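You operate a simulated robot arm through the tools that you are given. There is no shell and no other tool.

You are at the controls of a simulated robot arm. One attempt, no reset.

## Task
Give the yellow pot one level scoop of plant feed.
Fine: lid off the feed tub, scoop back in its place, lid on again. Set down upright: scoop.

It is judged by the outcome, as a careful person would: the job done as asked, and still so three seconds after it is handed in. It fails if anything else is knocked over, pushed out of place, dropped, spilled or broken. Lids that push on must go on centred and level and be pressed home; caps that screw on are set level and turned clockwise until they are tight.

## Robot
A 6-joint arm with a two-finger parallel gripper, fixed in place. Base frame: the origin is at the foot of the arm, x ahead of it, y to its left, z up; the work surface is at about z = 0.78. Readings come in m, degrees, newtons and seconds.
With the tool pointing down near the work surface it reaches from about 0.26 to 0.68 m from the base axis. Its first joint turns from -66.0 to 66.0 degrees. Payload 2.9 kg.
The tool frame sits at the grasp point between the pads (the TCP): z along the fingers, y along the line on which they close. The tips reach 0.03 m beyond it. Largest opening 0.11 m; finger width 0.02, thickness 0.01; the body of the gripper, 0.048 by 0.112 m, starts 0.055 m behind the TCP.
Orientation is told as [roll, pitch, yaw] about the base's x, y, z axes, in that order, counted from this pose: with the fingers straight down and closing along the base's y, the tool's x points along the base's -x, its y along +y and its z along -z.

## Interface
- The arm moves only by the tool jog_arm. Its argument "increments" is one flat list of numbers, 7 for each row, row after row: the finger opening in m, from 0 to 0.11, then the shift along the tool's x, y, z in units of 200 mm (1.0 is 200 mm), then the turn, a rotation vector about the tool's x, y, z in units of 180 degrees (1.0 is 180 degrees). In form: [claw, x, y, z, rx, ry, rz, claw, x, y, z, rx, ry, rz, ...]. A call has 1 to 20 rows; each row is the pose to reach, as a shift and turn from the pose commanded when the call began, along the tool's axes at that moment. A call with a number of a shift or a turn outside -1 to 1 is refused whole. Rows are played at 5 a second. More than 0.05 m and 8.6 degrees between two rows, or a gripper value outside its range, and nothing of the call is played. A pose out of reach is approached as far as the arm can. The call stops where the force on the tool passes 70 N (or 10 N more than at its start, if that is more) or the arm is blocked; 0.2 s more then pass. Each finger travels about 0.108 m/s and halts on what it meets, pressing with about 31 N; the grip force reading is that of the motor and also rises with nothing between the fingers. The clock runs only during rows and for 0.2 s after the last one: add rows that repeat a pose to give the fingers time. It gives the time, the measured TCP pose, the force on the tool (base axes), the opening and the grip force at its end, in the units of the frame above (readings bear some noise), with the torque about the TCP (base axes, N m) and any sound that the robot's microphone picked up, and new pictures: "pictures" is both (left out), scene, wrist or none.
- Cameras (640 x 400 px; columns grow to the right, rows downward): "scene" is fixed at [0.0598, 0.4272, 1.3776]; the picture's right is [-0.84, -0.54, 0.00], its down [-0.29, 0.46, -0.84] and it looks along [0.45, -0.71, -0.55] (base axes); focal length 257 px, centre (320, 200). "wrist" rides on the gripper at [0.072, 0.017, -0.103] in the tool frame; the picture's right is [-0.23, 0.97, 0.00], its down [-0.76, -0.18, -0.62] and it looks along [-0.61, -0.14, 0.78] (tool axes); focal length 222 px, centre (320, 200). There is no depth. A picture from a camera that has moved, and an enlarged one, comes with that camera's place and axes in the base frame and with its lens. The place of the scene camera against the robot may be out by one fixed shift of up to 0.012 m in any direction.
- zoom(camera, box): a new picture of the part [left, top, right, bottom] of that camera's present view, enlarged. It takes no simulated time.
- job_done(): hands the job in; it is judged then, once.

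Places have to be worked out from the pictures, the camera data and where the tool is seen. Open the gripper and draw the arm clear of the work before you hand the job in, unless the task says otherwise.

The tools are called as a command line: name --argument value ..., lists and objects as JSON in quotes. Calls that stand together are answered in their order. jog_arm: Moves the arm, as the interface text tells. Its arguments: {"type":"object","properties":{"increments":{"type":"array"},"pictures":{"type":"string","enum":["both","scene","wrist","none"]}},"required":["increments"]} The other tools are called the same way: zoom (camera, box) takes an enlarged picture of a part of a camera's view; job_done () hands the job in.

At the start:

```text
time_s: 0.0
position: [0.3782, -0.0871, 1.2558]
ee_rot: [-0.1, 0.0, 0.0]
wrist_force: [0.1, -0.7, 0.6]
moment: [-0.01, -0.01, -0.03]
grip_width: 0.11
gripper_force: 0.0
```

scene: 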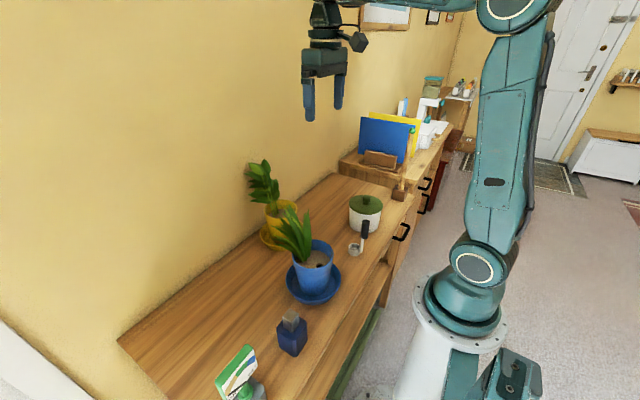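
wrist: 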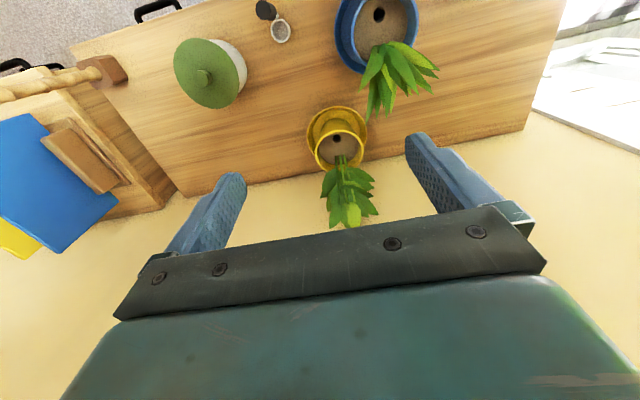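

I start by looking closer at the tub, scoop and the pots in both views.

zoom --camera "scene" --box '[220, 140, 420, 320]'

zoom --camera "scene" --box '[330, 180, 410, 270]'

zoom --camera "wrist" --box '[150, 0, 450, 200]'

```text
2.22 times, centred on (320, 230) of scene
camera zoom: at [0.0598, 0.4272, 1.3776], right [-0.84, -0.54, 0.0], down [-0.29, 0.46, -0.84], along [0.45, -0.71, -0.55], focal length 571 px, centre (320, 133)
```

zoom: 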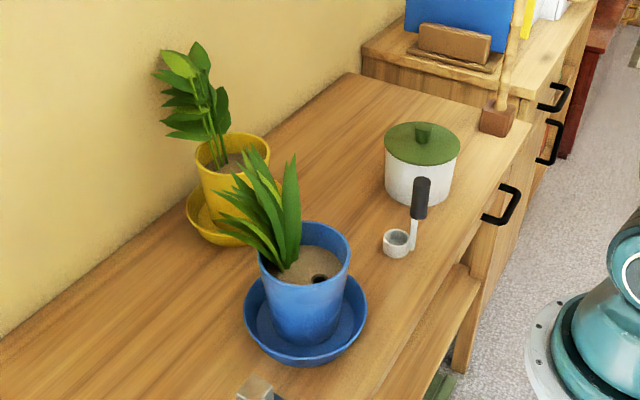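

```text
4.44 times, centred on (370, 225) of scene
camera zoom: at [0.0598, 0.4272, 1.3776], right [-0.84, -0.54, 0.0], down [-0.29, 0.46, -0.84], along [0.45, -0.71, -0.55], focal length 1141 px, centre (98, 89)
```

zoom: 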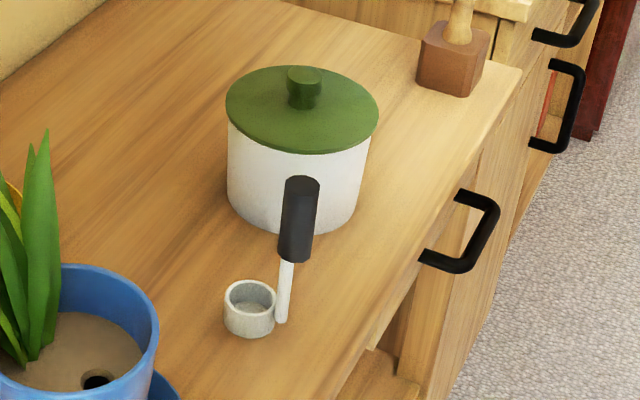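

```text
2.00 times, centred on (300, 100) of wrist
camera zoom: at [0.3061, -0.0709, 1.3584], right [0.23, 0.97, 0.0], down [0.76, -0.18, 0.62], along [0.61, -0.14, -0.78], focal length 444 px, centre (360, 400)
```

zoom: 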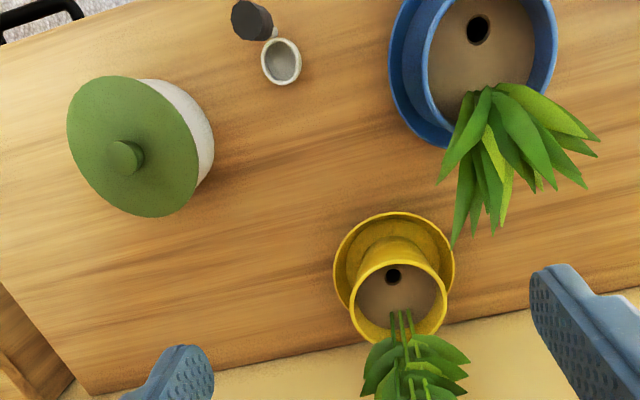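

The scoop stands upright at about (0.30, -0.15) with its handle on the robot's side, and the tub's knob is near (0.335, -0.298, 0.89). The yellow pot is near (0.54, -0.08). I'll move above the tub for a better look.

jog_arm --increments '[0.11, 0.027, -0.114, 0.11, 0, 0, 0, 0.11, 0.054, -0.229, 0.22, 0, 0, 0, 0.11, 0.08, -0.343, 0.33, 0, 0, 0, 0.11, 0.107, -0.457, 0.44, 0, 0, 0, 0.11, 0.134, -0.572, 0.55, 0, 0, 0, 0.11, 0.161, -0.686, 0.66, 0, 0, 0, 0.11, 0.188, -0.8, 0.77, 0, 0, 0, 0.11, 0.215, -0.915, 0.88, 0, 0, 0, 0.11, 0.215, -0.915, 0.88, 0, 0, 0]'

```text
time_s: 2.0
position: [0.3332, -0.273, 1.08]
ee_rot: [-0.1, 0.0, 0.0]
wrist_force: [0.1, -0.5, -0.4]
moment: [0.02, -0.01, -0.01]
grip_width: 0.11
gripper_force: 0.1
camera wrist: at [0.261, -0.2564, 1.1825], right [0.23, 0.97, 0.0], down [0.76, -0.18, 0.62], along [0.61, -0.14, -0.78], focal length 222 px, centre (320, 200)
```

scene: 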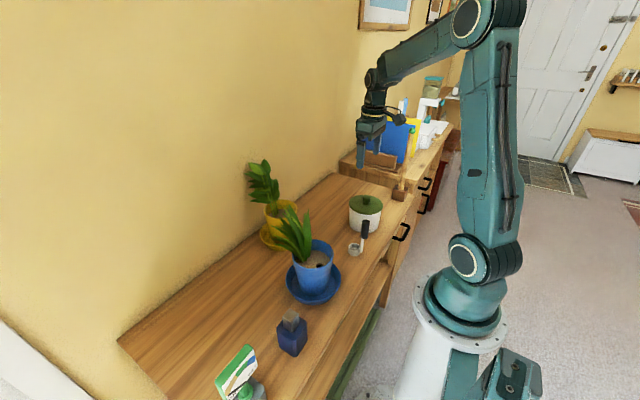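
wrist: 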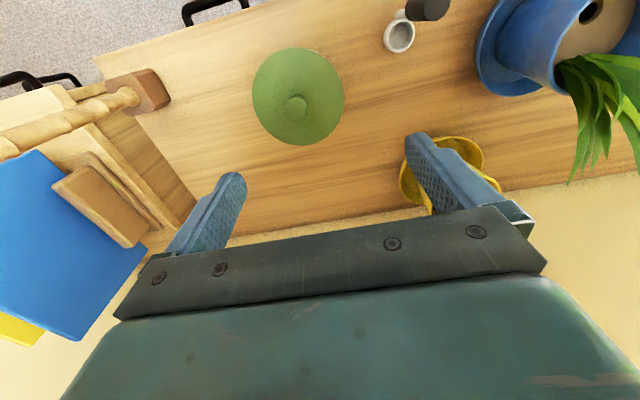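

The knob works out to about (0.335, -0.302). I'll zoom to refine the heights of knob and lid.

zoom --camera "wrist" --box '[240, 0, 440, 160]'

zoom --camera "scene" --box '[340, 190, 390, 260]'

```text
2.50 times, centred on (340, 80) of wrist
camera zoom: at [0.261, -0.2564, 1.1825], right [0.23, 0.97, 0.0], down [0.76, -0.18, 0.62], along [0.61, -0.14, -0.78], focal length 555 px, centre (270, 500)
```

zoom: 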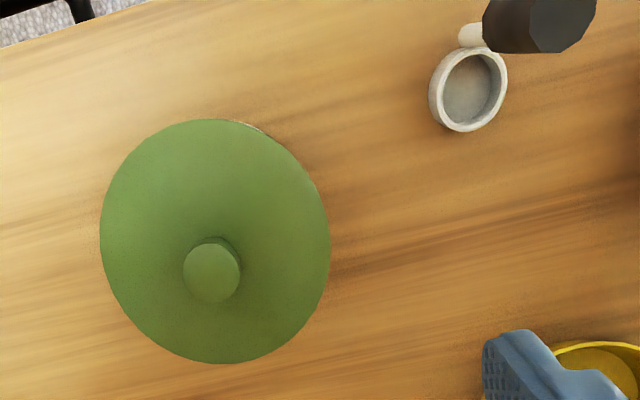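

```text
5.71 times, centred on (365, 225) of scene
camera zoom: at [0.0598, 0.4272, 1.3776], right [-0.84, -0.54, 0.0], down [-0.29, 0.46, -0.84], along [0.45, -0.71, -0.55], focal length 1467 px, centre (63, 57)
```

zoom: 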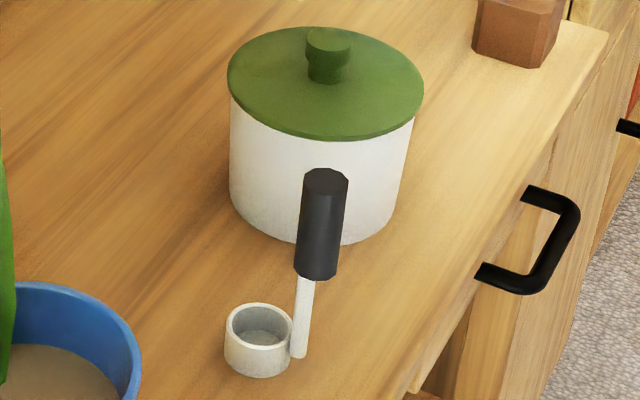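

Refined: knob about (0.336, -0.304) with its top near z 0.89 and the lid top near 0.866. I descend to just above it with the gripper half open.

jog_arm --increments '[0.08, -0.015, -0.155, 0.2, 0, 0, 0, 0.07, -0.015, -0.155, 0.4, 0, 0, 0, 0.07, -0.015, -0.155, 0.55, 0, 0, 0, 0.07, -0.015, -0.155, 0.65, 0, 0, 0, 0.07, -0.015, -0.155, 0.65, 0, 0, 0]'

zoom --camera "scene" --box '[340, 150, 420, 240]'

```text
refused: row 1 steps farther than a row can; nothing moved
```

```text
4.44 times, centred on (380, 195) of scene
camera zoom: at [0.0598, 0.4272, 1.3776], right [-0.84, -0.54, 0.0], down [-0.29, 0.46, -0.84], along [0.45, -0.71, -0.55], focal length 1141 px, centre (53, 222)
```

zoom: 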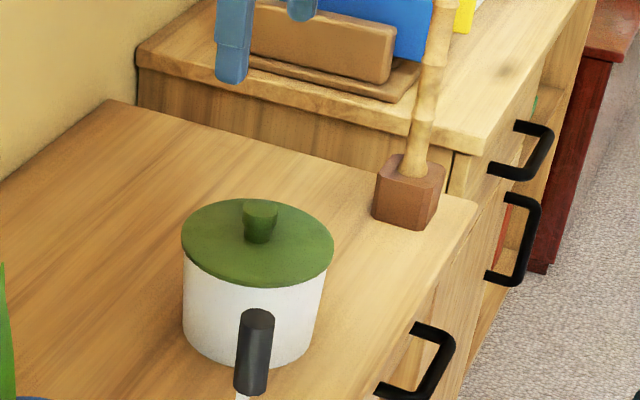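

The first row was slightly too large, so I'll repeat the same descent with smaller steps.

jog_arm --increments '[0.08, -0.008, -0.08, 0.15, 0, 0, 0, 0.07, -0.015, -0.155, 0.3, 0, 0, 0, 0.07, -0.015, -0.155, 0.45, 0, 0, 0, 0.07, -0.015, -0.155, 0.58, 0, 0, 0, 0.07, -0.015, -0.155, 0.65, 0, 0, 0, 0.07, -0.015, -0.155, 0.65, 0, 0, 0]'

zoom --camera "scene" --box '[340, 150, 420, 240]'

zoom --camera "wrist" --box '[200, 40, 440, 240]'

```text
time_s: 3.4
position: [0.338, -0.2995, 0.9493]
ee_rot: [0.1, 0.0, 0.0]
wrist_force: [-0.2, 0.2, -0.5]
moment: [-0.02, -0.03, 0.0]
grip_width: 0.0702
gripper_force: 0.1
camera wrist: at [0.2662, -0.2842, 1.0521], right [0.23, 0.97, 0.0], down [0.76, -0.18, 0.62], along [0.61, -0.14, -0.78], focal length 222 px, centre (320, 200)
```

scene: 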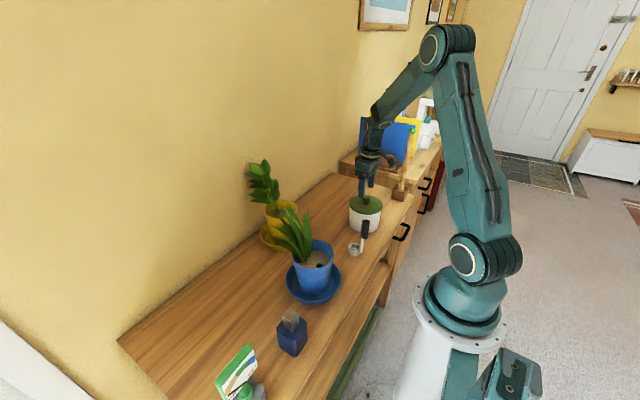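
wrist: 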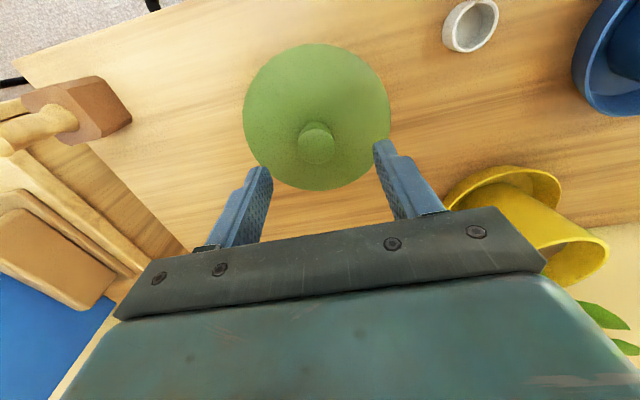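

```text
4.44 times, centred on (380, 195) of scene
camera zoom: at [0.0598, 0.4272, 1.3776], right [-0.84, -0.54, 0.0], down [-0.29, 0.46, -0.84], along [0.45, -0.71, -0.55], focal length 1141 px, centre (53, 222)
```

zoom: 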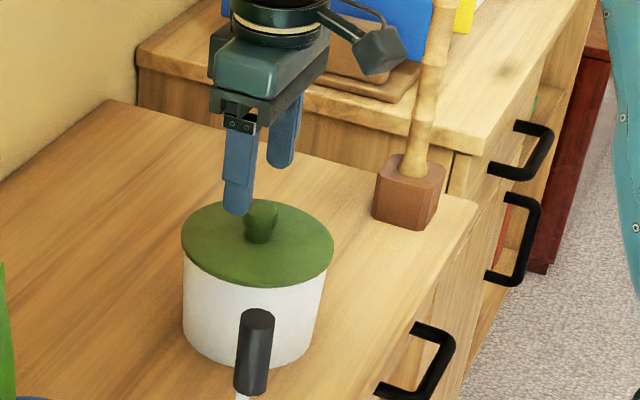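

```text
2.00 times, centred on (320, 140) of wrist
camera zoom: at [0.2662, -0.2842, 1.0521], right [0.23, 0.97, 0.0], down [0.76, -0.18, 0.62], along [0.61, -0.14, -0.78], focal length 444 px, centre (320, 320)
```

zoom: 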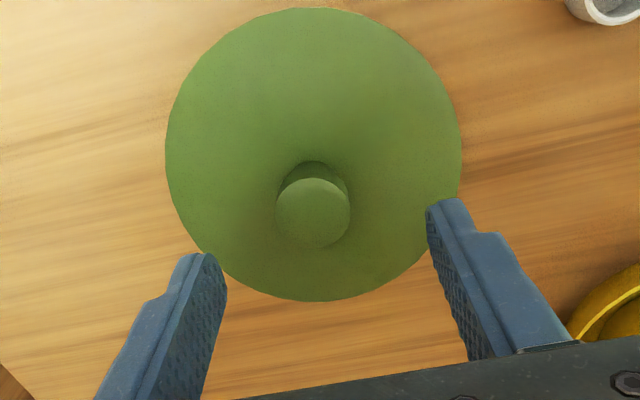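

The knob top lies about 4 mm to the -y side of the tool. I'll shift, then descend so that the pads straddle the knob, staying clear of the lid.

jog_arm --increments '[0.07, -0.005, -0.02, 0.06, 0, 0, 0, 0.06, -0.005, -0.02, 0.12, 0, 0, 0, 0.06, -0.005, -0.02, 0.18, 0, 0, 0, 0.06, -0.005, -0.02, 0.225, 0, 0, 0, 0.06, -0.005, -0.02, 0.225, 0, 0, 0]'

zoom --camera "scene" --box '[340, 170, 400, 230]'

zoom --camera "wrist" --box '[200, 40, 440, 240]'

```text
time_s: 4.6
position: [0.3398, -0.3038, 0.9043]
ee_rot: [0.0, -0.1, 0.0]
wrist_force: [1.0, -1.7, -0.6]
moment: [0.01, 0.02, 0.05]
grip_width: 0.0599
gripper_force: 0.2
camera wrist: at [0.2674, -0.288, 1.0072], right [0.23, 0.97, 0.0], down [0.76, -0.18, 0.62], along [0.61, -0.14, -0.78], focal length 222 px, centre (320, 200)
```

scene: 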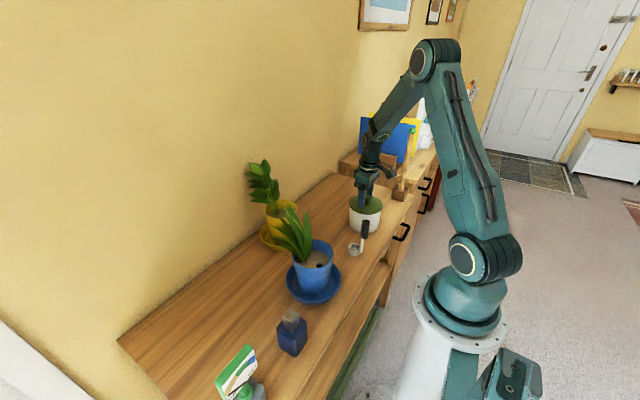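
wrist: 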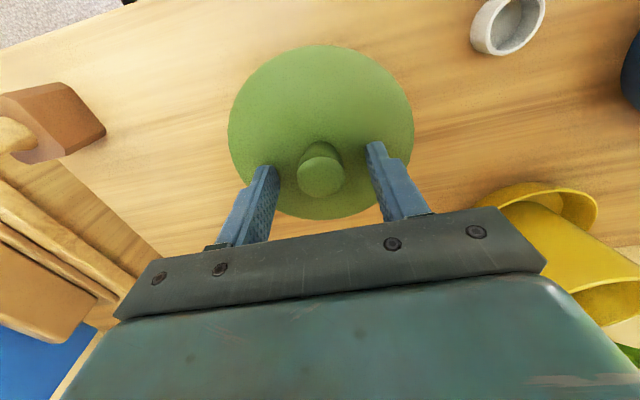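

```text
6.67 times, centred on (370, 200) of scene
camera zoom: at [0.0598, 0.4272, 1.3776], right [-0.84, -0.54, 0.0], down [-0.29, 0.46, -0.84], along [0.45, -0.71, -0.55], focal length 1712 px, centre (-13, 200)
```

zoom: 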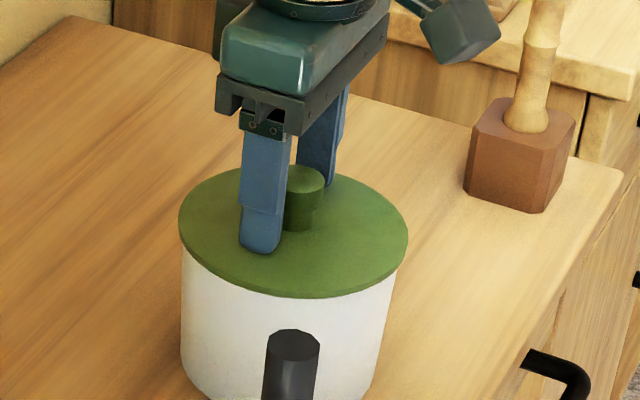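

```text
2.00 times, centred on (320, 140) of wrist
camera zoom: at [0.2674, -0.288, 1.0072], right [0.23, 0.97, 0.0], down [0.76, -0.18, 0.62], along [0.61, -0.14, -0.78], focal length 444 px, centre (320, 320)
```

zoom: 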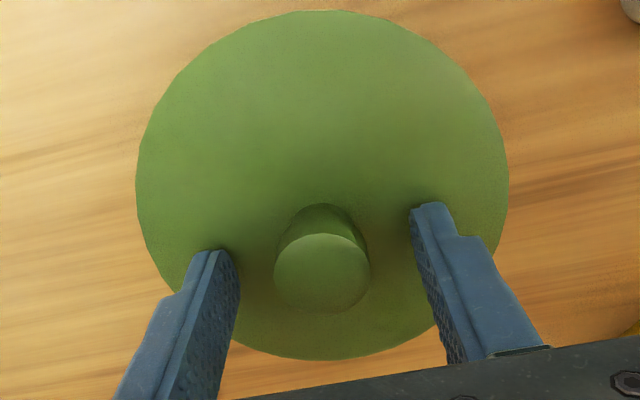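

The knob is centred between the fingers and the tips overlap it by about 15 mm. I'll lower 3 mm and close.

jog_arm --increments '[0.05, 0, 0, 0.015, 0, 0, 0, 0.04, 0, 0, 0.015, 0, 0, 0, 0.03, 0, 0, 0.015, 0, 0, 0, 0.02, 0, 0, 0.015, 0, 0, 0, 0.01, 0, 0, 0.015, 0, 0, 0, 0.01, 0, 0, 0.015, 0, 0, 0]'

```text
time_s: 6.0
position: [0.339, -0.303, 0.9034]
ee_rot: [-0.1, -0.1, 0.3]
wrist_force: [1.6, 19.9, 41.2]
moment: [0.48, 0.02, -0.07]
grip_width: 0.0271
gripper_force: 17.2
camera wrist: at [0.2678, -0.2873, 1.0062], right [0.22, 0.97, 0.0], down [0.76, -0.17, 0.63], along [0.61, -0.14, -0.78], focal length 222 px, centre (320, 200)
```

scene: 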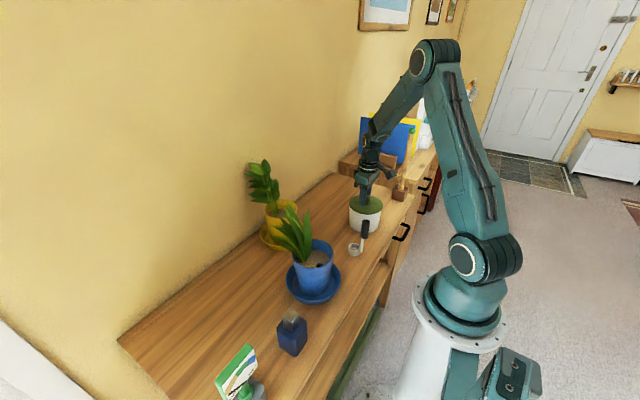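
wrist: 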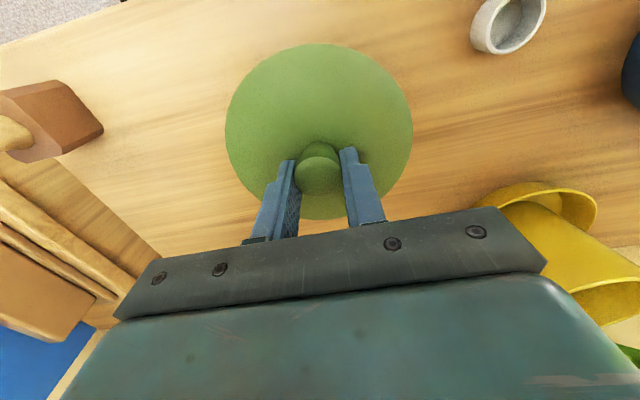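

The fingertips are resting on the lid (41 N upward) and the knob pushes the tool towards +y. I'll tighten, ease +y 2 mm and lift slowly.

jog_arm --increments '[0.0, 0, 0.005, 0.0, 0, 0, 0, 0.0, 0, 0.01, -0.01, 0, 0, 0, 0.0, 0, 0.01, -0.02, 0, 0, 0, 0.0, 0, 0.01, -0.02, 0, 0, 0]' --pictures "wrist"

```text
time_s: 7.0
position: [0.3372, -0.3032, 0.9037]
ee_rot: [0.0, 0.2, -0.1]
wrist_force: [0.5, 0.0, -0.1]
moment: [-0.02, 0.02, 0.03]
grip_width: 0.026
gripper_force: 30.7
heard: snap
camera wrist: at [0.2665, -0.2873, 1.0076], right [0.23, 0.97, 0.0], down [0.76, -0.18, 0.62], along [0.6, -0.14, -0.78], focal length 222 px, centre (320, 200)
```

wrist: 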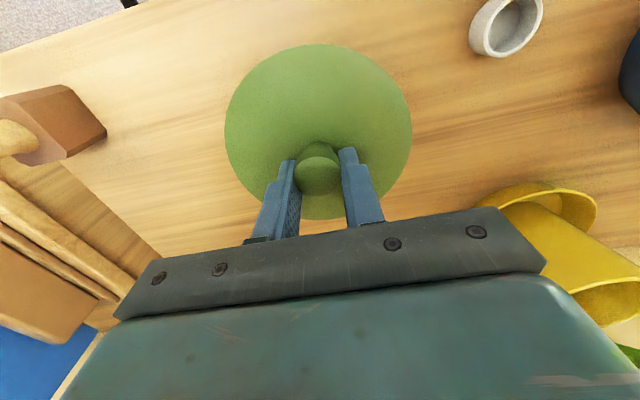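

A snap was heard and the forces are now zero, so the lid may have come free. I'll lift a little more and watch.

jog_arm --increments '[0.0, 0, 0, -0.02, 0, 0, 0, 0.0, 0, 0, -0.04, 0, 0, 0, 0.0, 0, 0, -0.07, 0, 0, 0, 0.0, 0, 0, -0.1, 0, 0, 0, 0.0, 0, 0, -0.1, 0, 0, 0]'

zoom --camera "scene" --box '[340, 170, 400, 230]'

```text
time_s: 8.2
position: [0.3402, -0.3028, 0.9256]
ee_rot: [0.0, 0.0, 0.0]
wrist_force: [0.1, 0.2, -0.4]
moment: [0.01, -0.02, 0.03]
grip_width: 0.0254
gripper_force: 30.9
camera wrist: at [0.2679, -0.2865, 1.028], right [0.23, 0.97, 0.0], down [0.76, -0.18, 0.62], along [0.61, -0.14, -0.78], focal length 222 px, centre (320, 200)
```

scene: 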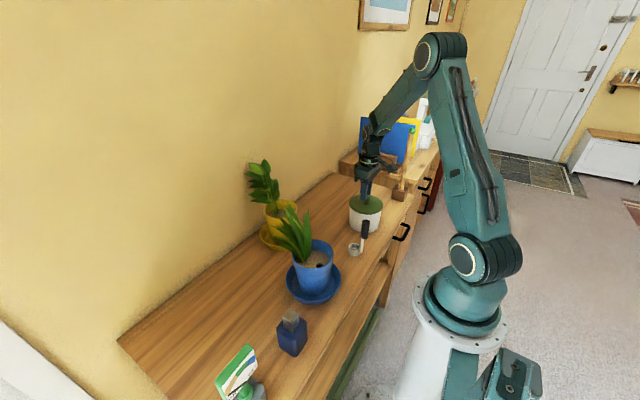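
wrist: 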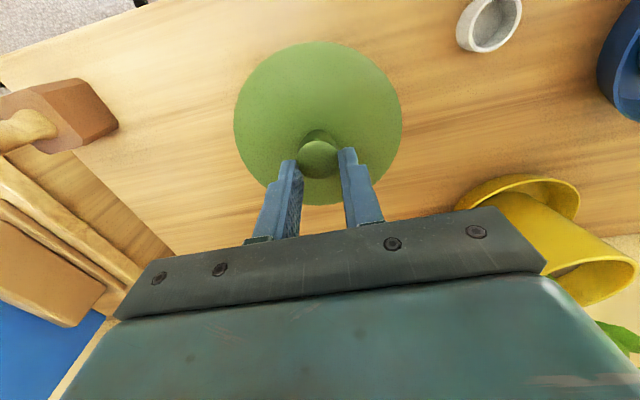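

```text
6.67 times, centred on (370, 200) of scene
camera zoom: at [0.0598, 0.4272, 1.3776], right [-0.84, -0.54, 0.0], down [-0.29, 0.46, -0.84], along [0.45, -0.71, -0.55], focal length 1712 px, centre (-13, 200)
```

zoom: 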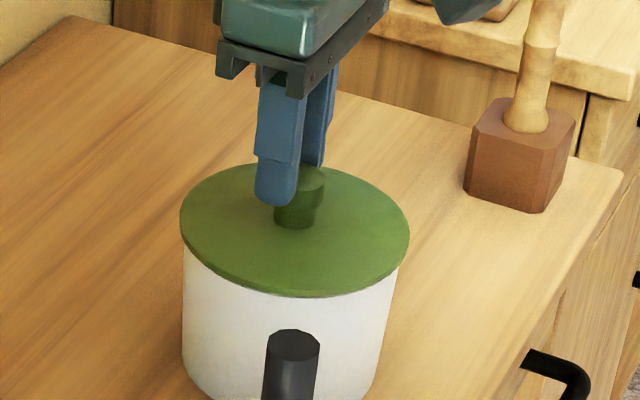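

The reading says the knob is still gripped, but the lid looks seated in the scene picture. I'll zoom in before doing anything more.

zoom --camera "scene" --box '[345, 180, 395, 240]'

zoom --camera "wrist" --box '[200, 20, 440, 220]'

```text
6.67 times, centred on (370, 210) of scene
camera zoom: at [0.0598, 0.4272, 1.3776], right [-0.84, -0.54, 0.0], down [-0.29, 0.46, -0.84], along [0.45, -0.71, -0.55], focal length 1712 px, centre (-13, 133)
```

zoom: 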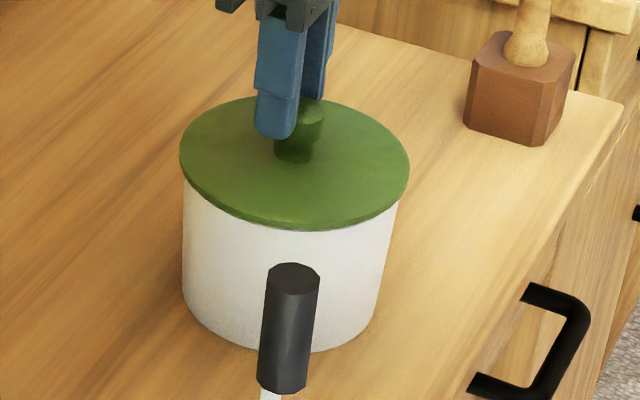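

```text
2.00 times, centred on (320, 120) of wrist
camera zoom: at [0.2679, -0.2865, 1.028], right [0.23, 0.97, 0.0], down [0.76, -0.18, 0.62], along [0.61, -0.14, -0.78], focal length 444 px, centre (320, 360)
```

zoom: 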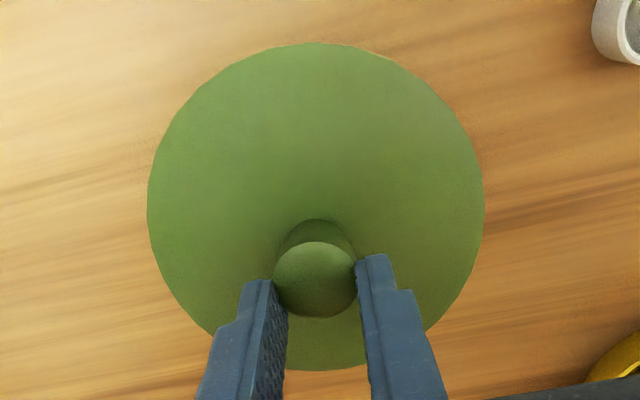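

The fingers slipped up the knob and now hold only its top edge, so the lid is still on. I'll regrip lower on the knob, without pressing on the lid, and test the pull in small steps.

jog_arm --increments '[0.045, 0, 0, 0, 0, 0, 0, 0.045, 0, 0, 0.05, 0, 0, 0, 0.045, 0, 0, 0.1, 0, 0, 0, 0.045, 0, 0, 0.103, 0, 0, 0, 0.03, 0, 0, 0.103, 0, 0, 0, 0.015, 0, 0, 0.103, 0, 0, 0, 0.0, 0, 0, 0.103, 0, 0, 0, 0.0, 0, 0, 0.103, 0, 0, 0]' --pictures "wrist"

```text
time_s: 10.0
position: [0.3403, -0.3024, 0.9053]
ee_rot: [0.1, 0.0, -0.1]
wrist_force: [0.0, -0.2, -0.7]
moment: [-0.03, -0.01, -0.01]
grip_width: 0.0257
gripper_force: 30.5
camera wrist: at [0.2679, -0.287, 1.0075], right [0.23, 0.97, 0.0], down [0.76, -0.18, 0.62], along [0.61, -0.14, -0.78], focal length 222 px, centre (320, 200)
```

wrist: 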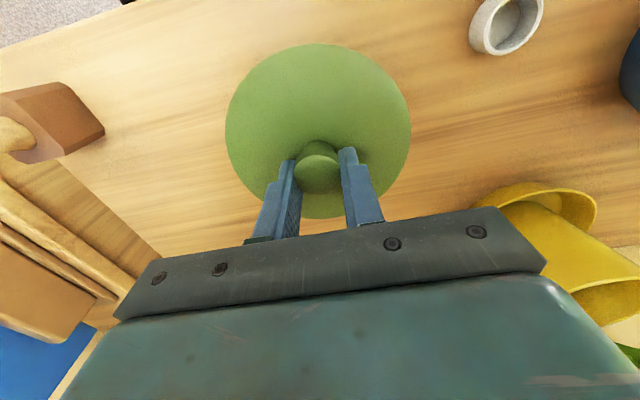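

The knob is gripped at 30 N with no side load. Now I lift 4 mm and read the force.

jog_arm --increments '[0.0, 0, 0, -0.01, 0, 0, 0, 0.0, 0, 0, -0.02, 0, 0, 0]' --pictures "wrist"

zoom --camera "scene" --box '[345, 180, 395, 240]'

```text
time_s: 10.6
position: [0.3397, -0.3031, 0.9079]
ee_rot: [0.0, 0.0, 0.0]
wrist_force: [1.5, 0.5, -0.9]
moment: [0.0, -0.01, -0.01]
grip_width: 0.0256
gripper_force: 31.0
camera wrist: at [0.2671, -0.2873, 1.0115], right [0.23, 0.97, 0.0], down [0.76, -0.18, 0.62], along [0.61, -0.14, -0.78], focal length 222 px, centre (320, 200)
```

wrist: 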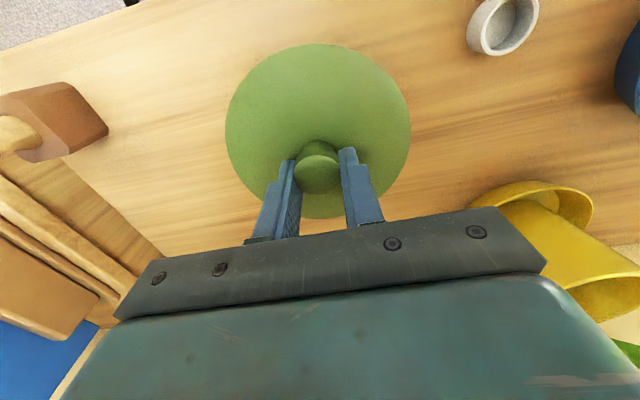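

```text
6.67 times, centred on (370, 210) of scene
camera zoom: at [0.0598, 0.4272, 1.3776], right [-0.84, -0.54, 0.0], down [-0.29, 0.46, -0.84], along [0.45, -0.71, -0.55], focal length 1712 px, centre (-13, 133)
```

zoom: 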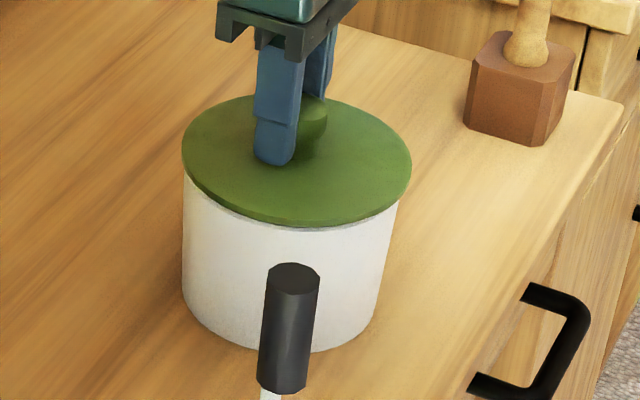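

The lid now seems to rise with the fingers (its size in the wrist view is unchanged, and the edge moved up in the scene). I'll continue lifting slowly.

jog_arm --increments '[0.0, 0, 0, -0.02, 0, 0, 0, 0.0, 0, 0, -0.04, 0, 0, 0, 0.0, 0, 0, -0.06, 0, 0, 0, 0.0, 0, 0, -0.06, 0, 0, 0]' --pictures "wrist"

zoom --camera "scene" --box '[345, 180, 395, 240]'

```text
time_s: 11.6
position: [0.3396, -0.3031, 0.9217]
ee_rot: [0.0, 0.0, 0.0]
wrist_force: [-0.3, -0.1, -0.8]
moment: [0.0, -0.02, -0.01]
grip_width: 0.0256
gripper_force: 31.7
camera wrist: at [0.2671, -0.2867, 1.0237], right [0.23, 0.97, 0.0], down [0.76, -0.18, 0.62], along [0.61, -0.14, -0.78], focal length 222 px, centre (320, 200)
```

wrist: 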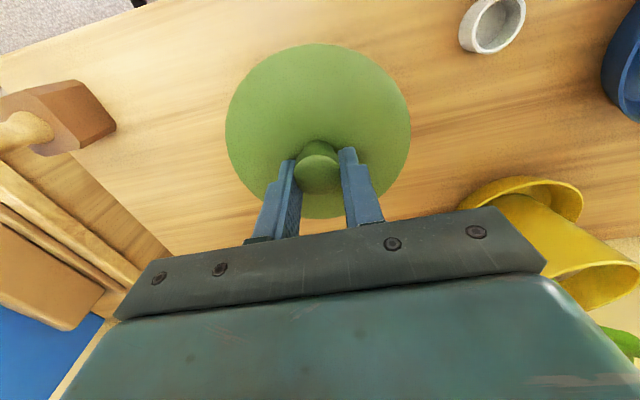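

```text
6.67 times, centred on (370, 210) of scene
camera zoom: at [0.0598, 0.4272, 1.3776], right [-0.84, -0.54, 0.0], down [-0.29, 0.46, -0.84], along [0.45, -0.71, -0.55], focal length 1712 px, centre (-13, 133)
```

zoom: 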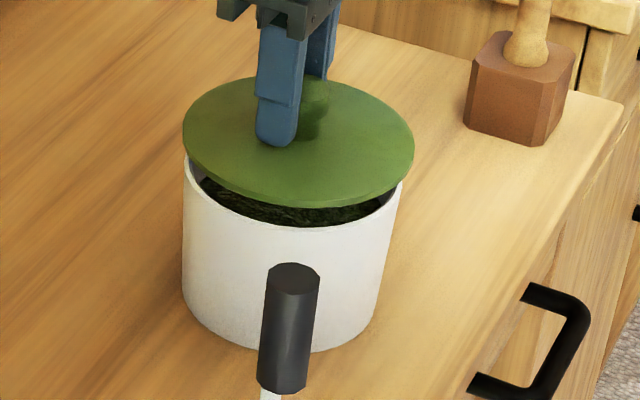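

The lid is off and dark feed is visible in the tub. I'll carry the lid up and over to the free table area behind the tub near (0.50, -0.33), and stop a little above the surface.

jog_arm --increments '[0.0, 0, 0, -0.15, 0, 0, 0, 0.0, 0, 0, -0.3, 0, 0, 0, 0.0, -0.16, -0.027, -0.3, 0, 0, 0, 0.0, -0.32, -0.054, -0.3, 0, 0, 0, 0.0, -0.48, -0.081, -0.3, 0, 0, 0, 0.0, -0.64, -0.108, -0.3, 0, 0, 0, 0.0, -0.8, -0.135, -0.3, 0, 0, 0, 0.0, -0.8, -0.135, -0.15, 0, 0, 0, 0.0, -0.8, -0.135, 0.0, 0, 0, 0, 0.0, -0.8, -0.135, 0.15, 0, 0, 0, 0.0, -0.8, -0.135, 0.3, 0, 0, 0, 0.0, -0.8, -0.135, 0.4, 0, 0, 0, 0.0, -0.8, -0.135, 0.4, 0, 0, 0]'

zoom --camera "scene" --box '[300, 150, 400, 240]'

```text
time_s: 14.4
position: [0.4997, -0.3294, 0.8405]
ee_rot: [-0.1, 0.0, 0.0]
wrist_force: [0.2, 0.2, -0.1]
moment: [-0.01, -0.02, 0.0]
grip_width: 0.0253
gripper_force: 31.2
camera wrist: at [0.428, -0.3132, 0.9438], right [0.23, 0.97, 0.0], down [0.76, -0.18, 0.62], along [0.61, -0.14, -0.78], focal length 222 px, centre (320, 200)
```

scene: 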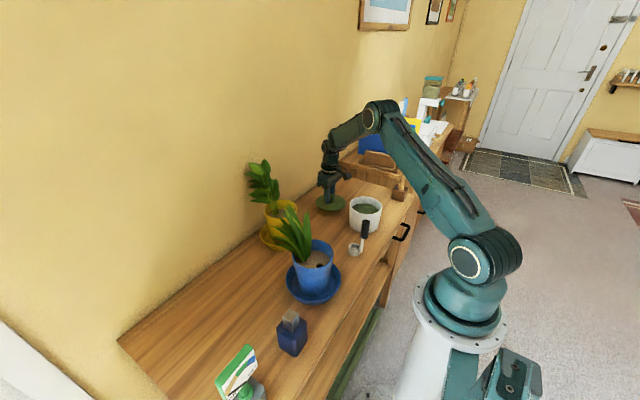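
wrist: 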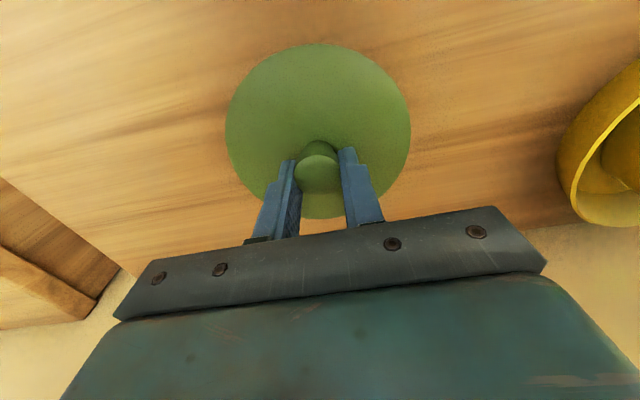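

```text
4.44 times, centred on (350, 195) of scene
camera zoom: at [0.0598, 0.4272, 1.3776], right [-0.84, -0.54, 0.0], down [-0.29, 0.46, -0.84], along [0.45, -0.71, -0.55], focal length 1141 px, centre (187, 222)
```

zoom: 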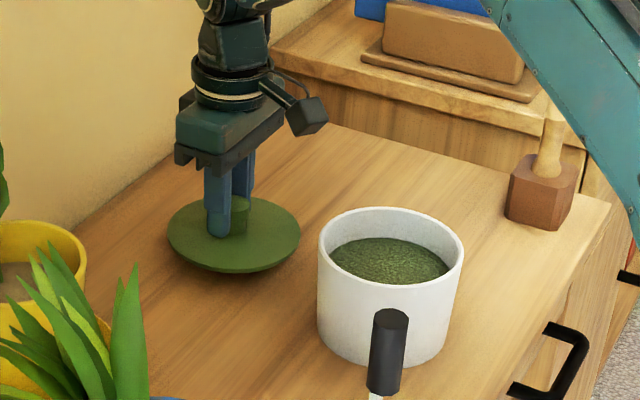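

The lid hangs level just above the table. I lower it in small steps until contact.

jog_arm --increments '[0.0, 0, 0, 0.02, 0, 0, 0, 0.0, 0, 0, 0.035, 0, 0, 0, 0.0, 0, 0, 0.05, 0, 0, 0]' --pictures "none"

zoom --camera "scene" --box '[310, 180, 360, 220]'

```text
time_s: 15.2
position: [0.501, -0.3295, 0.8312]
ee_rot: [0.0, 0.0, 0.0]
wrist_force: [0.0, 0.6, -1.0]
moment: [-0.01, 0.03, -0.01]
grip_width: 0.0254
gripper_force: 31.4
```

```text
10.00 times, centred on (335, 200) of scene
camera zoom: at [0.0598, 0.4272, 1.3776], right [-0.84, -0.54, 0.0], down [-0.29, 0.46, -0.84], along [0.45, -0.71, -0.55], focal length 2568 px, centre (170, 200)
```

zoom: 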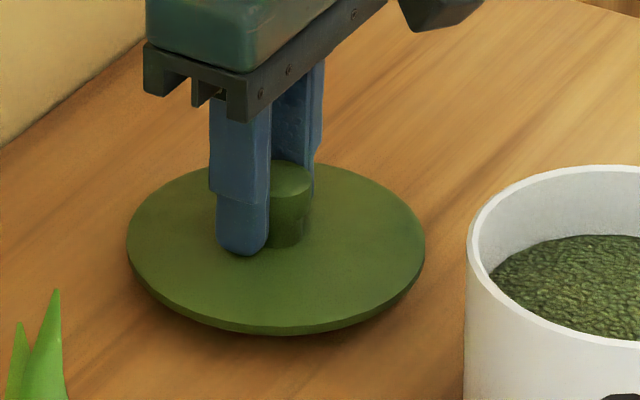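

No contact yet at z 0.831, so I keep lowering by about 2 mm per row.

jog_arm --increments '[0.0, 0, 0, 0.01, 0, 0, 0, 0.0, 0, 0, 0.02, 0, 0, 0, 0.0, 0, 0, 0.03, 0, 0, 0]' --pictures "none"

zoom --camera "scene" --box '[310, 180, 360, 220]'

```text
time_s: 16.0
position: [0.5007, -0.3292, 0.8246]
ee_rot: [0.0, 0.0, 0.0]
wrist_force: [-0.2, -0.4, -0.6]
moment: [0.03, -0.01, -0.03]
grip_width: 0.0256
gripper_force: 30.6
```

```text
10.00 times, centred on (335, 200) of scene
camera zoom: at [0.0598, 0.4272, 1.3776], right [-0.84, -0.54, 0.0], down [-0.29, 0.46, -0.84], along [0.45, -0.71, -0.55], focal length 2568 px, centre (170, 200)
```

zoom: 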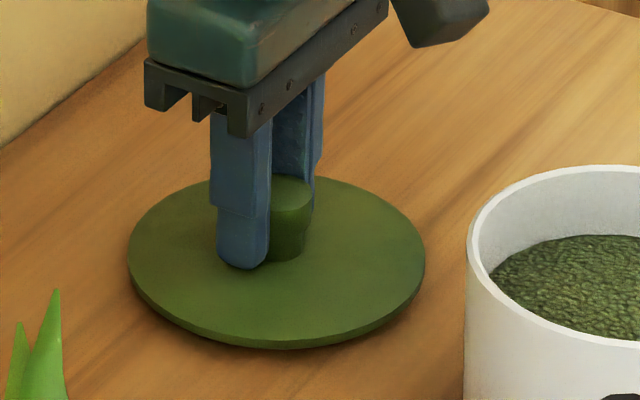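

jog_arm --increments '[0.0, 0, 0, 0.01, 0, 0, 0, 0.0, 0, 0, 0.02, 0, 0, 0]' --pictures "none"

zoom --camera "scene" --box '[310, 180, 360, 220]'

```text
time_s: 16.6
position: [0.4983, -0.3303, 0.8215]
ee_rot: [0.0, 0.0, 0.1]
wrist_force: [0.4, -0.7, 0.1]
moment: [-0.02, 0.02, 0.02]
grip_width: 0.0257
gripper_force: 30.9
```

```text
10.00 times, centred on (335, 200) of scene
camera zoom: at [0.0598, 0.4272, 1.3776], right [-0.84, -0.54, 0.0], down [-0.29, 0.46, -0.84], along [0.45, -0.71, -0.55], focal length 2568 px, centre (170, 200)
```

zoom: 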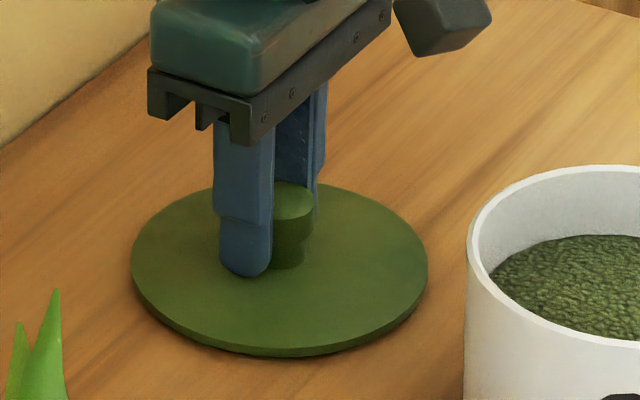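

Still descending freely with no force. I'll take two more 2 mm steps (the lid looks nearly on the table).

jog_arm --increments '[0.0, 0, 0, 0.008, 0, 0, 0, 0.0, 0, 0, 0.015, 0, 0, 0]' --pictures "none"

zoom --camera "scene" --box '[310, 180, 360, 220]'

```text
time_s: 17.2
position: [0.4993, -0.3301, 0.8196]
ee_rot: [0.0, -0.2, 0.0]
wrist_force: [-3.3, 1.2, 10.1]
moment: [0.12, 0.25, 0.0]
grip_width: 0.0257
gripper_force: 31.0
```

```text
10.00 times, centred on (335, 200) of scene
camera zoom: at [0.0596, 0.4274, 1.3775], right [-0.84, -0.54, 0.0], down [-0.29, 0.46, -0.84], along [0.45, -0.71, -0.55], focal length 2568 px, centre (170, 200)
```

zoom: 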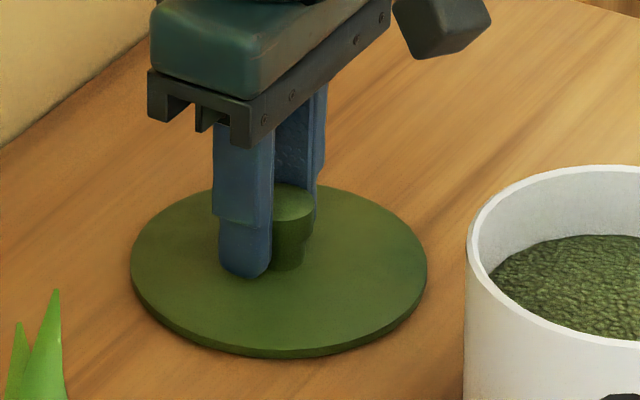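

Contact at z about 0.8196 with 10 N. I release the knob and rise straight up, then move back towards the scoop.

jog_arm --increments '[0.03, 0, 0, 0, 0, 0, 0, 0.05, 0, 0, 0, 0, 0, 0, 0.06, 0, 0, 0, 0, 0, 0, 0.06, 0, 0, -0.1, 0, 0, 0, 0.06, 0, 0, -0.25, 0, 0, 0, 0.06, 0, 0, -0.45, 0, 0, 0, 0.06, 0, 0, -0.65, 0, 0, 0, 0.06, 0, 0, -0.85, 0, 0, 0, 0.06, 0.15, 0.12, -0.95, 0, 0, 0, 0.06, 0.3, 0.24, -0.95, 0, 0, 0, 0.06, 0.45, 0.36, -0.95, 0, 0, 0, 0.06, 0.6, 0.48, -0.95, 0, 0, 0, 0.06, 0.75, 0.6, -0.95, 0, 0, 0, 0.06, 0.9, 0.72, -0.95, 0, 0, 0, 0.06, 0.9, 0.72, -0.95, 0, 0, 0]'

zoom --camera "wrist" --box '[200, 0, 440, 200]'

zoom --camera "scene" --box '[300, 170, 400, 270]'

```text
time_s: 20.4
position: [0.3199, -0.1858, 1.0073]
ee_rot: [0.0, -0.1, 0.0]
wrist_force: [-0.4, 0.4, 0.0]
moment: [-0.01, 0.03, 0.02]
grip_width: 0.06
gripper_force: 0.0
camera wrist: at [0.2479, -0.1706, 1.1108], right [0.23, 0.97, 0.0], down [0.76, -0.18, 0.62], along [0.61, -0.14, -0.78], focal length 222 px, centre (320, 200)
```

scene: 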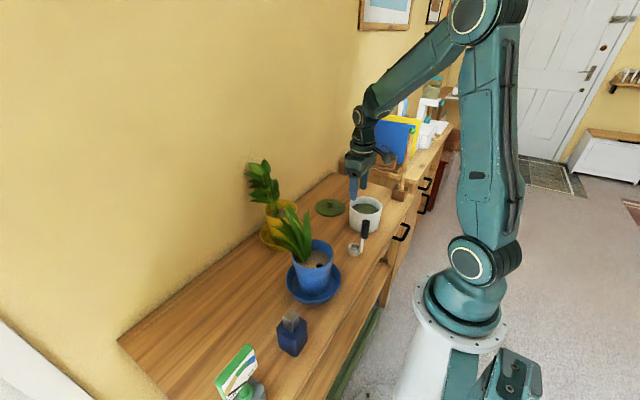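
wrist: 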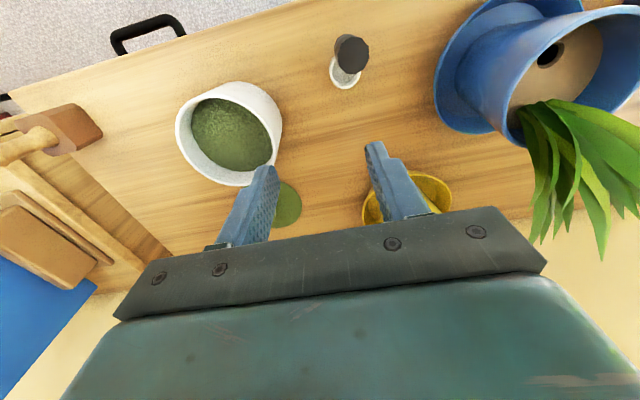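

```text
2.00 times, centred on (320, 100) of wrist
camera zoom: at [0.2479, -0.1706, 1.1108], right [0.23, 0.97, 0.0], down [0.76, -0.18, 0.62], along [0.61, -0.14, -0.78], focal length 444 px, centre (320, 400)
```

zoom: 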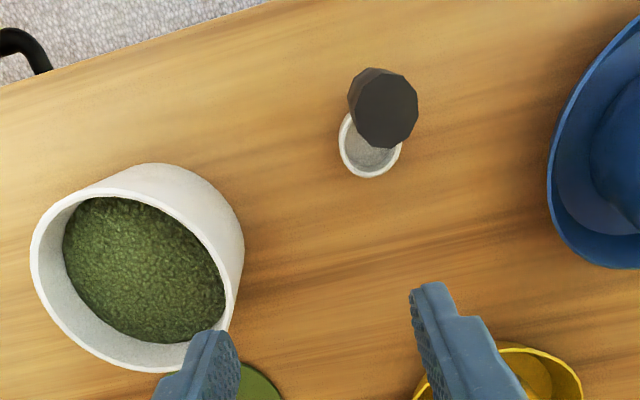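

```text
4.00 times, centred on (350, 220) of scene
camera zoom: at [0.0598, 0.4272, 1.3776], right [-0.84, -0.54, 0.0], down [-0.29, 0.46, -0.84], along [0.45, -0.71, -0.55], focal length 1027 px, centre (200, 120)
```

zoom: 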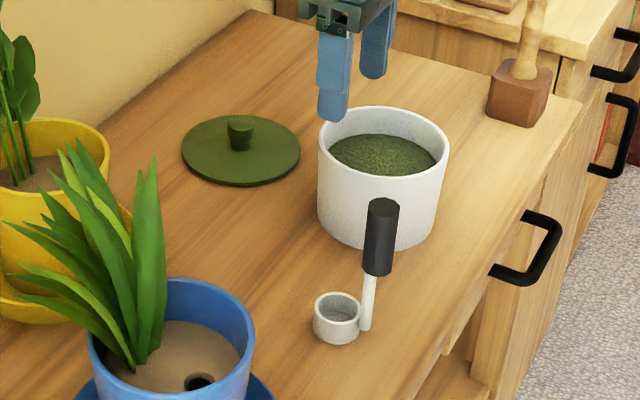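

The handle top is near (0.271, -0.150, 0.91) and the cup near (0.300, -0.152). Before grasping, I'll test with the empty gripper, high up, whether the arm can roll the tool to point towards +y for pouring at the yellow pot.

jog_arm --increments '[0.06, -0.0713, 0.0113, 0, -0.0463, 0, 0, 0.06, -0.1425, 0.0225, 0, -0.0926, 0, 0, 0.06, -0.2138, 0.0338, 0, -0.1389, 0, 0, 0.06, -0.285, 0.045, 0, -0.1852, 0, 0, 0.06, -0.3563, 0.0563, 0, -0.2315, 0, 0, 0.06, -0.4275, 0.0675, 0, -0.2778, 0, 0, 0.06, -0.4988, 0.0788, 0, -0.3241, 0, 0, 0.06, -0.57, 0.09, 0, -0.3704, 0, 0, 0.06, -0.6413, 0.1013, 0, -0.4167, 0, 0, 0.06, -0.7125, 0.1125, 0, -0.463, 0, 0, 0.06, -0.7838, 0.1238, 0, -0.5093, 0, 0, 0.06, -0.855, 0.135, 0, -0.5556, 0, 0, 0.06, -0.855, 0.135, 0, -0.5556, 0, 0]'

```text
time_s: 23.2
position: [0.2593, -0.0037, 0.904]
ee_rot: [97.0, 0.1, -1.0]
wrist_force: [-0.5, -0.2, 0.0]
moment: [0.01, 0.04, -0.01]
grip_width: 0.06
gripper_force: 0.2
out of reach, approached as far as the arm can: row 6, 7, 8, 9, 10, 11, 12, 13
camera wrist: at [0.1853, -0.1079, 0.9086], right [0.23, -0.12, 0.97], down [0.75, -0.61, -0.25], along [0.62, 0.78, -0.05], focal length 222 px, centre (320, 200)
```

scene: 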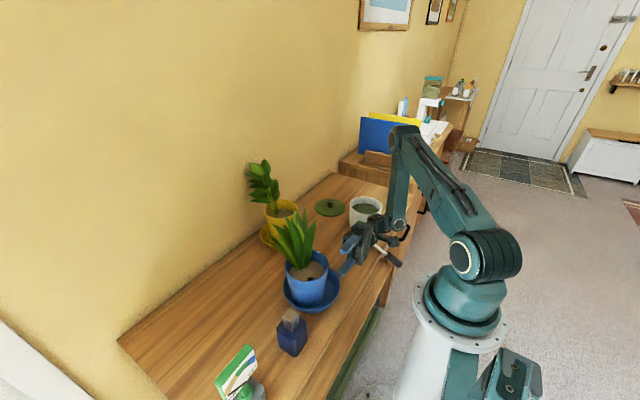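
wrist: 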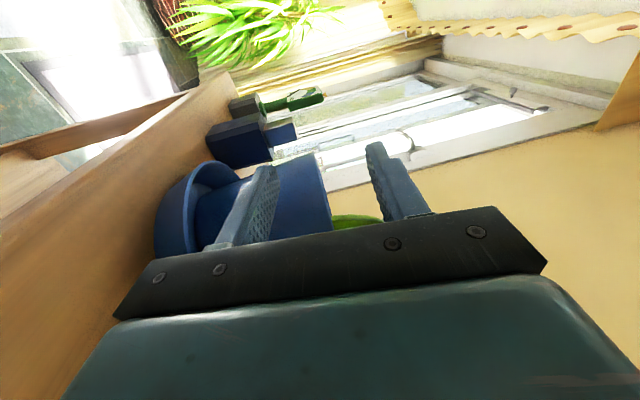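

The pose was out of reach and the arm ended in an awkward low place near the blue pot and scoop. I need to look before moving.

zoom --camera "scene" --box '[300, 170, 420, 300]'

zoom --camera "scene" --box '[340, 210, 410, 280]'

zoom --camera "wrist" --box '[100, 40, 440, 260]'

```text
3.08 times, centred on (360, 235) of scene
camera zoom: at [0.0598, 0.4272, 1.3776], right [-0.84, -0.54, 0.0], down [-0.29, 0.46, -0.84], along [0.45, -0.71, -0.55], focal length 790 px, centre (197, 92)
```

zoom: 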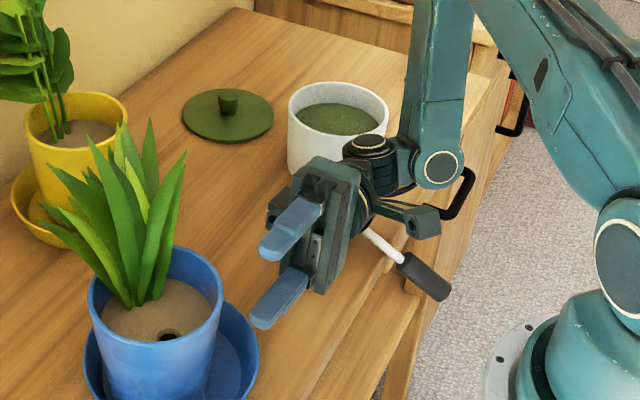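

```text
5.71 times, centred on (375, 245) of scene
camera zoom: at [0.0598, 0.4272, 1.3776], right [-0.84, -0.54, 0.0], down [-0.29, 0.46, -0.84], along [0.45, -0.71, -0.55], focal length 1467 px, centre (6, -57)
```

zoom: 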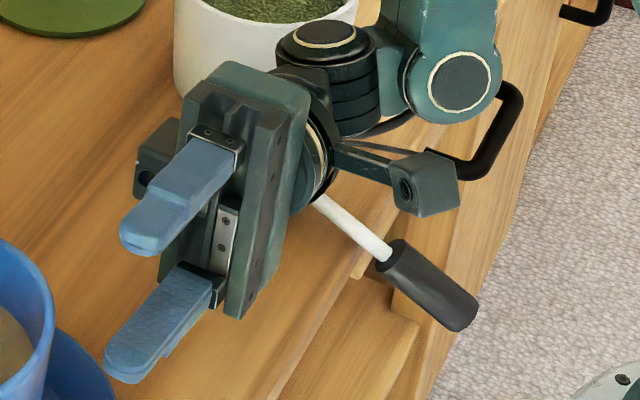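

```text
1.82 times, centred on (270, 150) of wrist
camera zoom: at [0.1853, -0.1079, 0.9086], right [0.23, -0.12, 0.97], down [0.75, -0.61, -0.25], along [0.62, 0.78, -0.05], focal length 404 px, centre (411, 291)
```

zoom: 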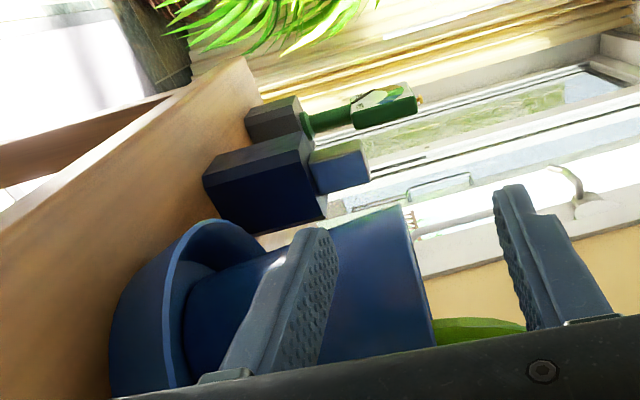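

The scoop has been tipped and its handle sticks out over the front edge. I'll hold still for one row to learn whether the commanded pose is now the reached one and whether the scoop is at rest.

jog_arm --increments '[0.06, 0, 0, 0, 0, 0, 0]' --pictures "scene"

zoom --camera "scene" --box '[350, 215, 400, 265]'

```text
time_s: 23.6
position: [0.259, -0.0043, 0.905]
ee_rot: [96.9, 0.1, -0.8]
wrist_force: [0.7, -0.1, -0.1]
moment: [-0.03, 0.02, -0.01]
grip_width: 0.0598
gripper_force: 0.2
```

scene: 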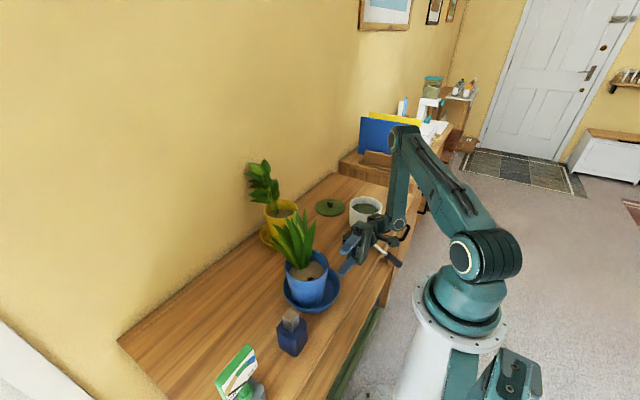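

```text
8.00 times, centred on (375, 240) of scene
camera zoom: at [0.0598, 0.4272, 1.3776], right [-0.84, -0.54, 0.0], down [-0.29, 0.46, -0.84], along [0.45, -0.71, -0.55], focal length 2054 px, centre (-120, -120)
```

zoom: 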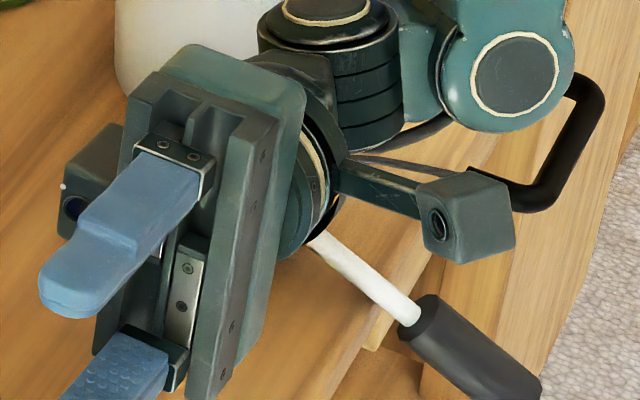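

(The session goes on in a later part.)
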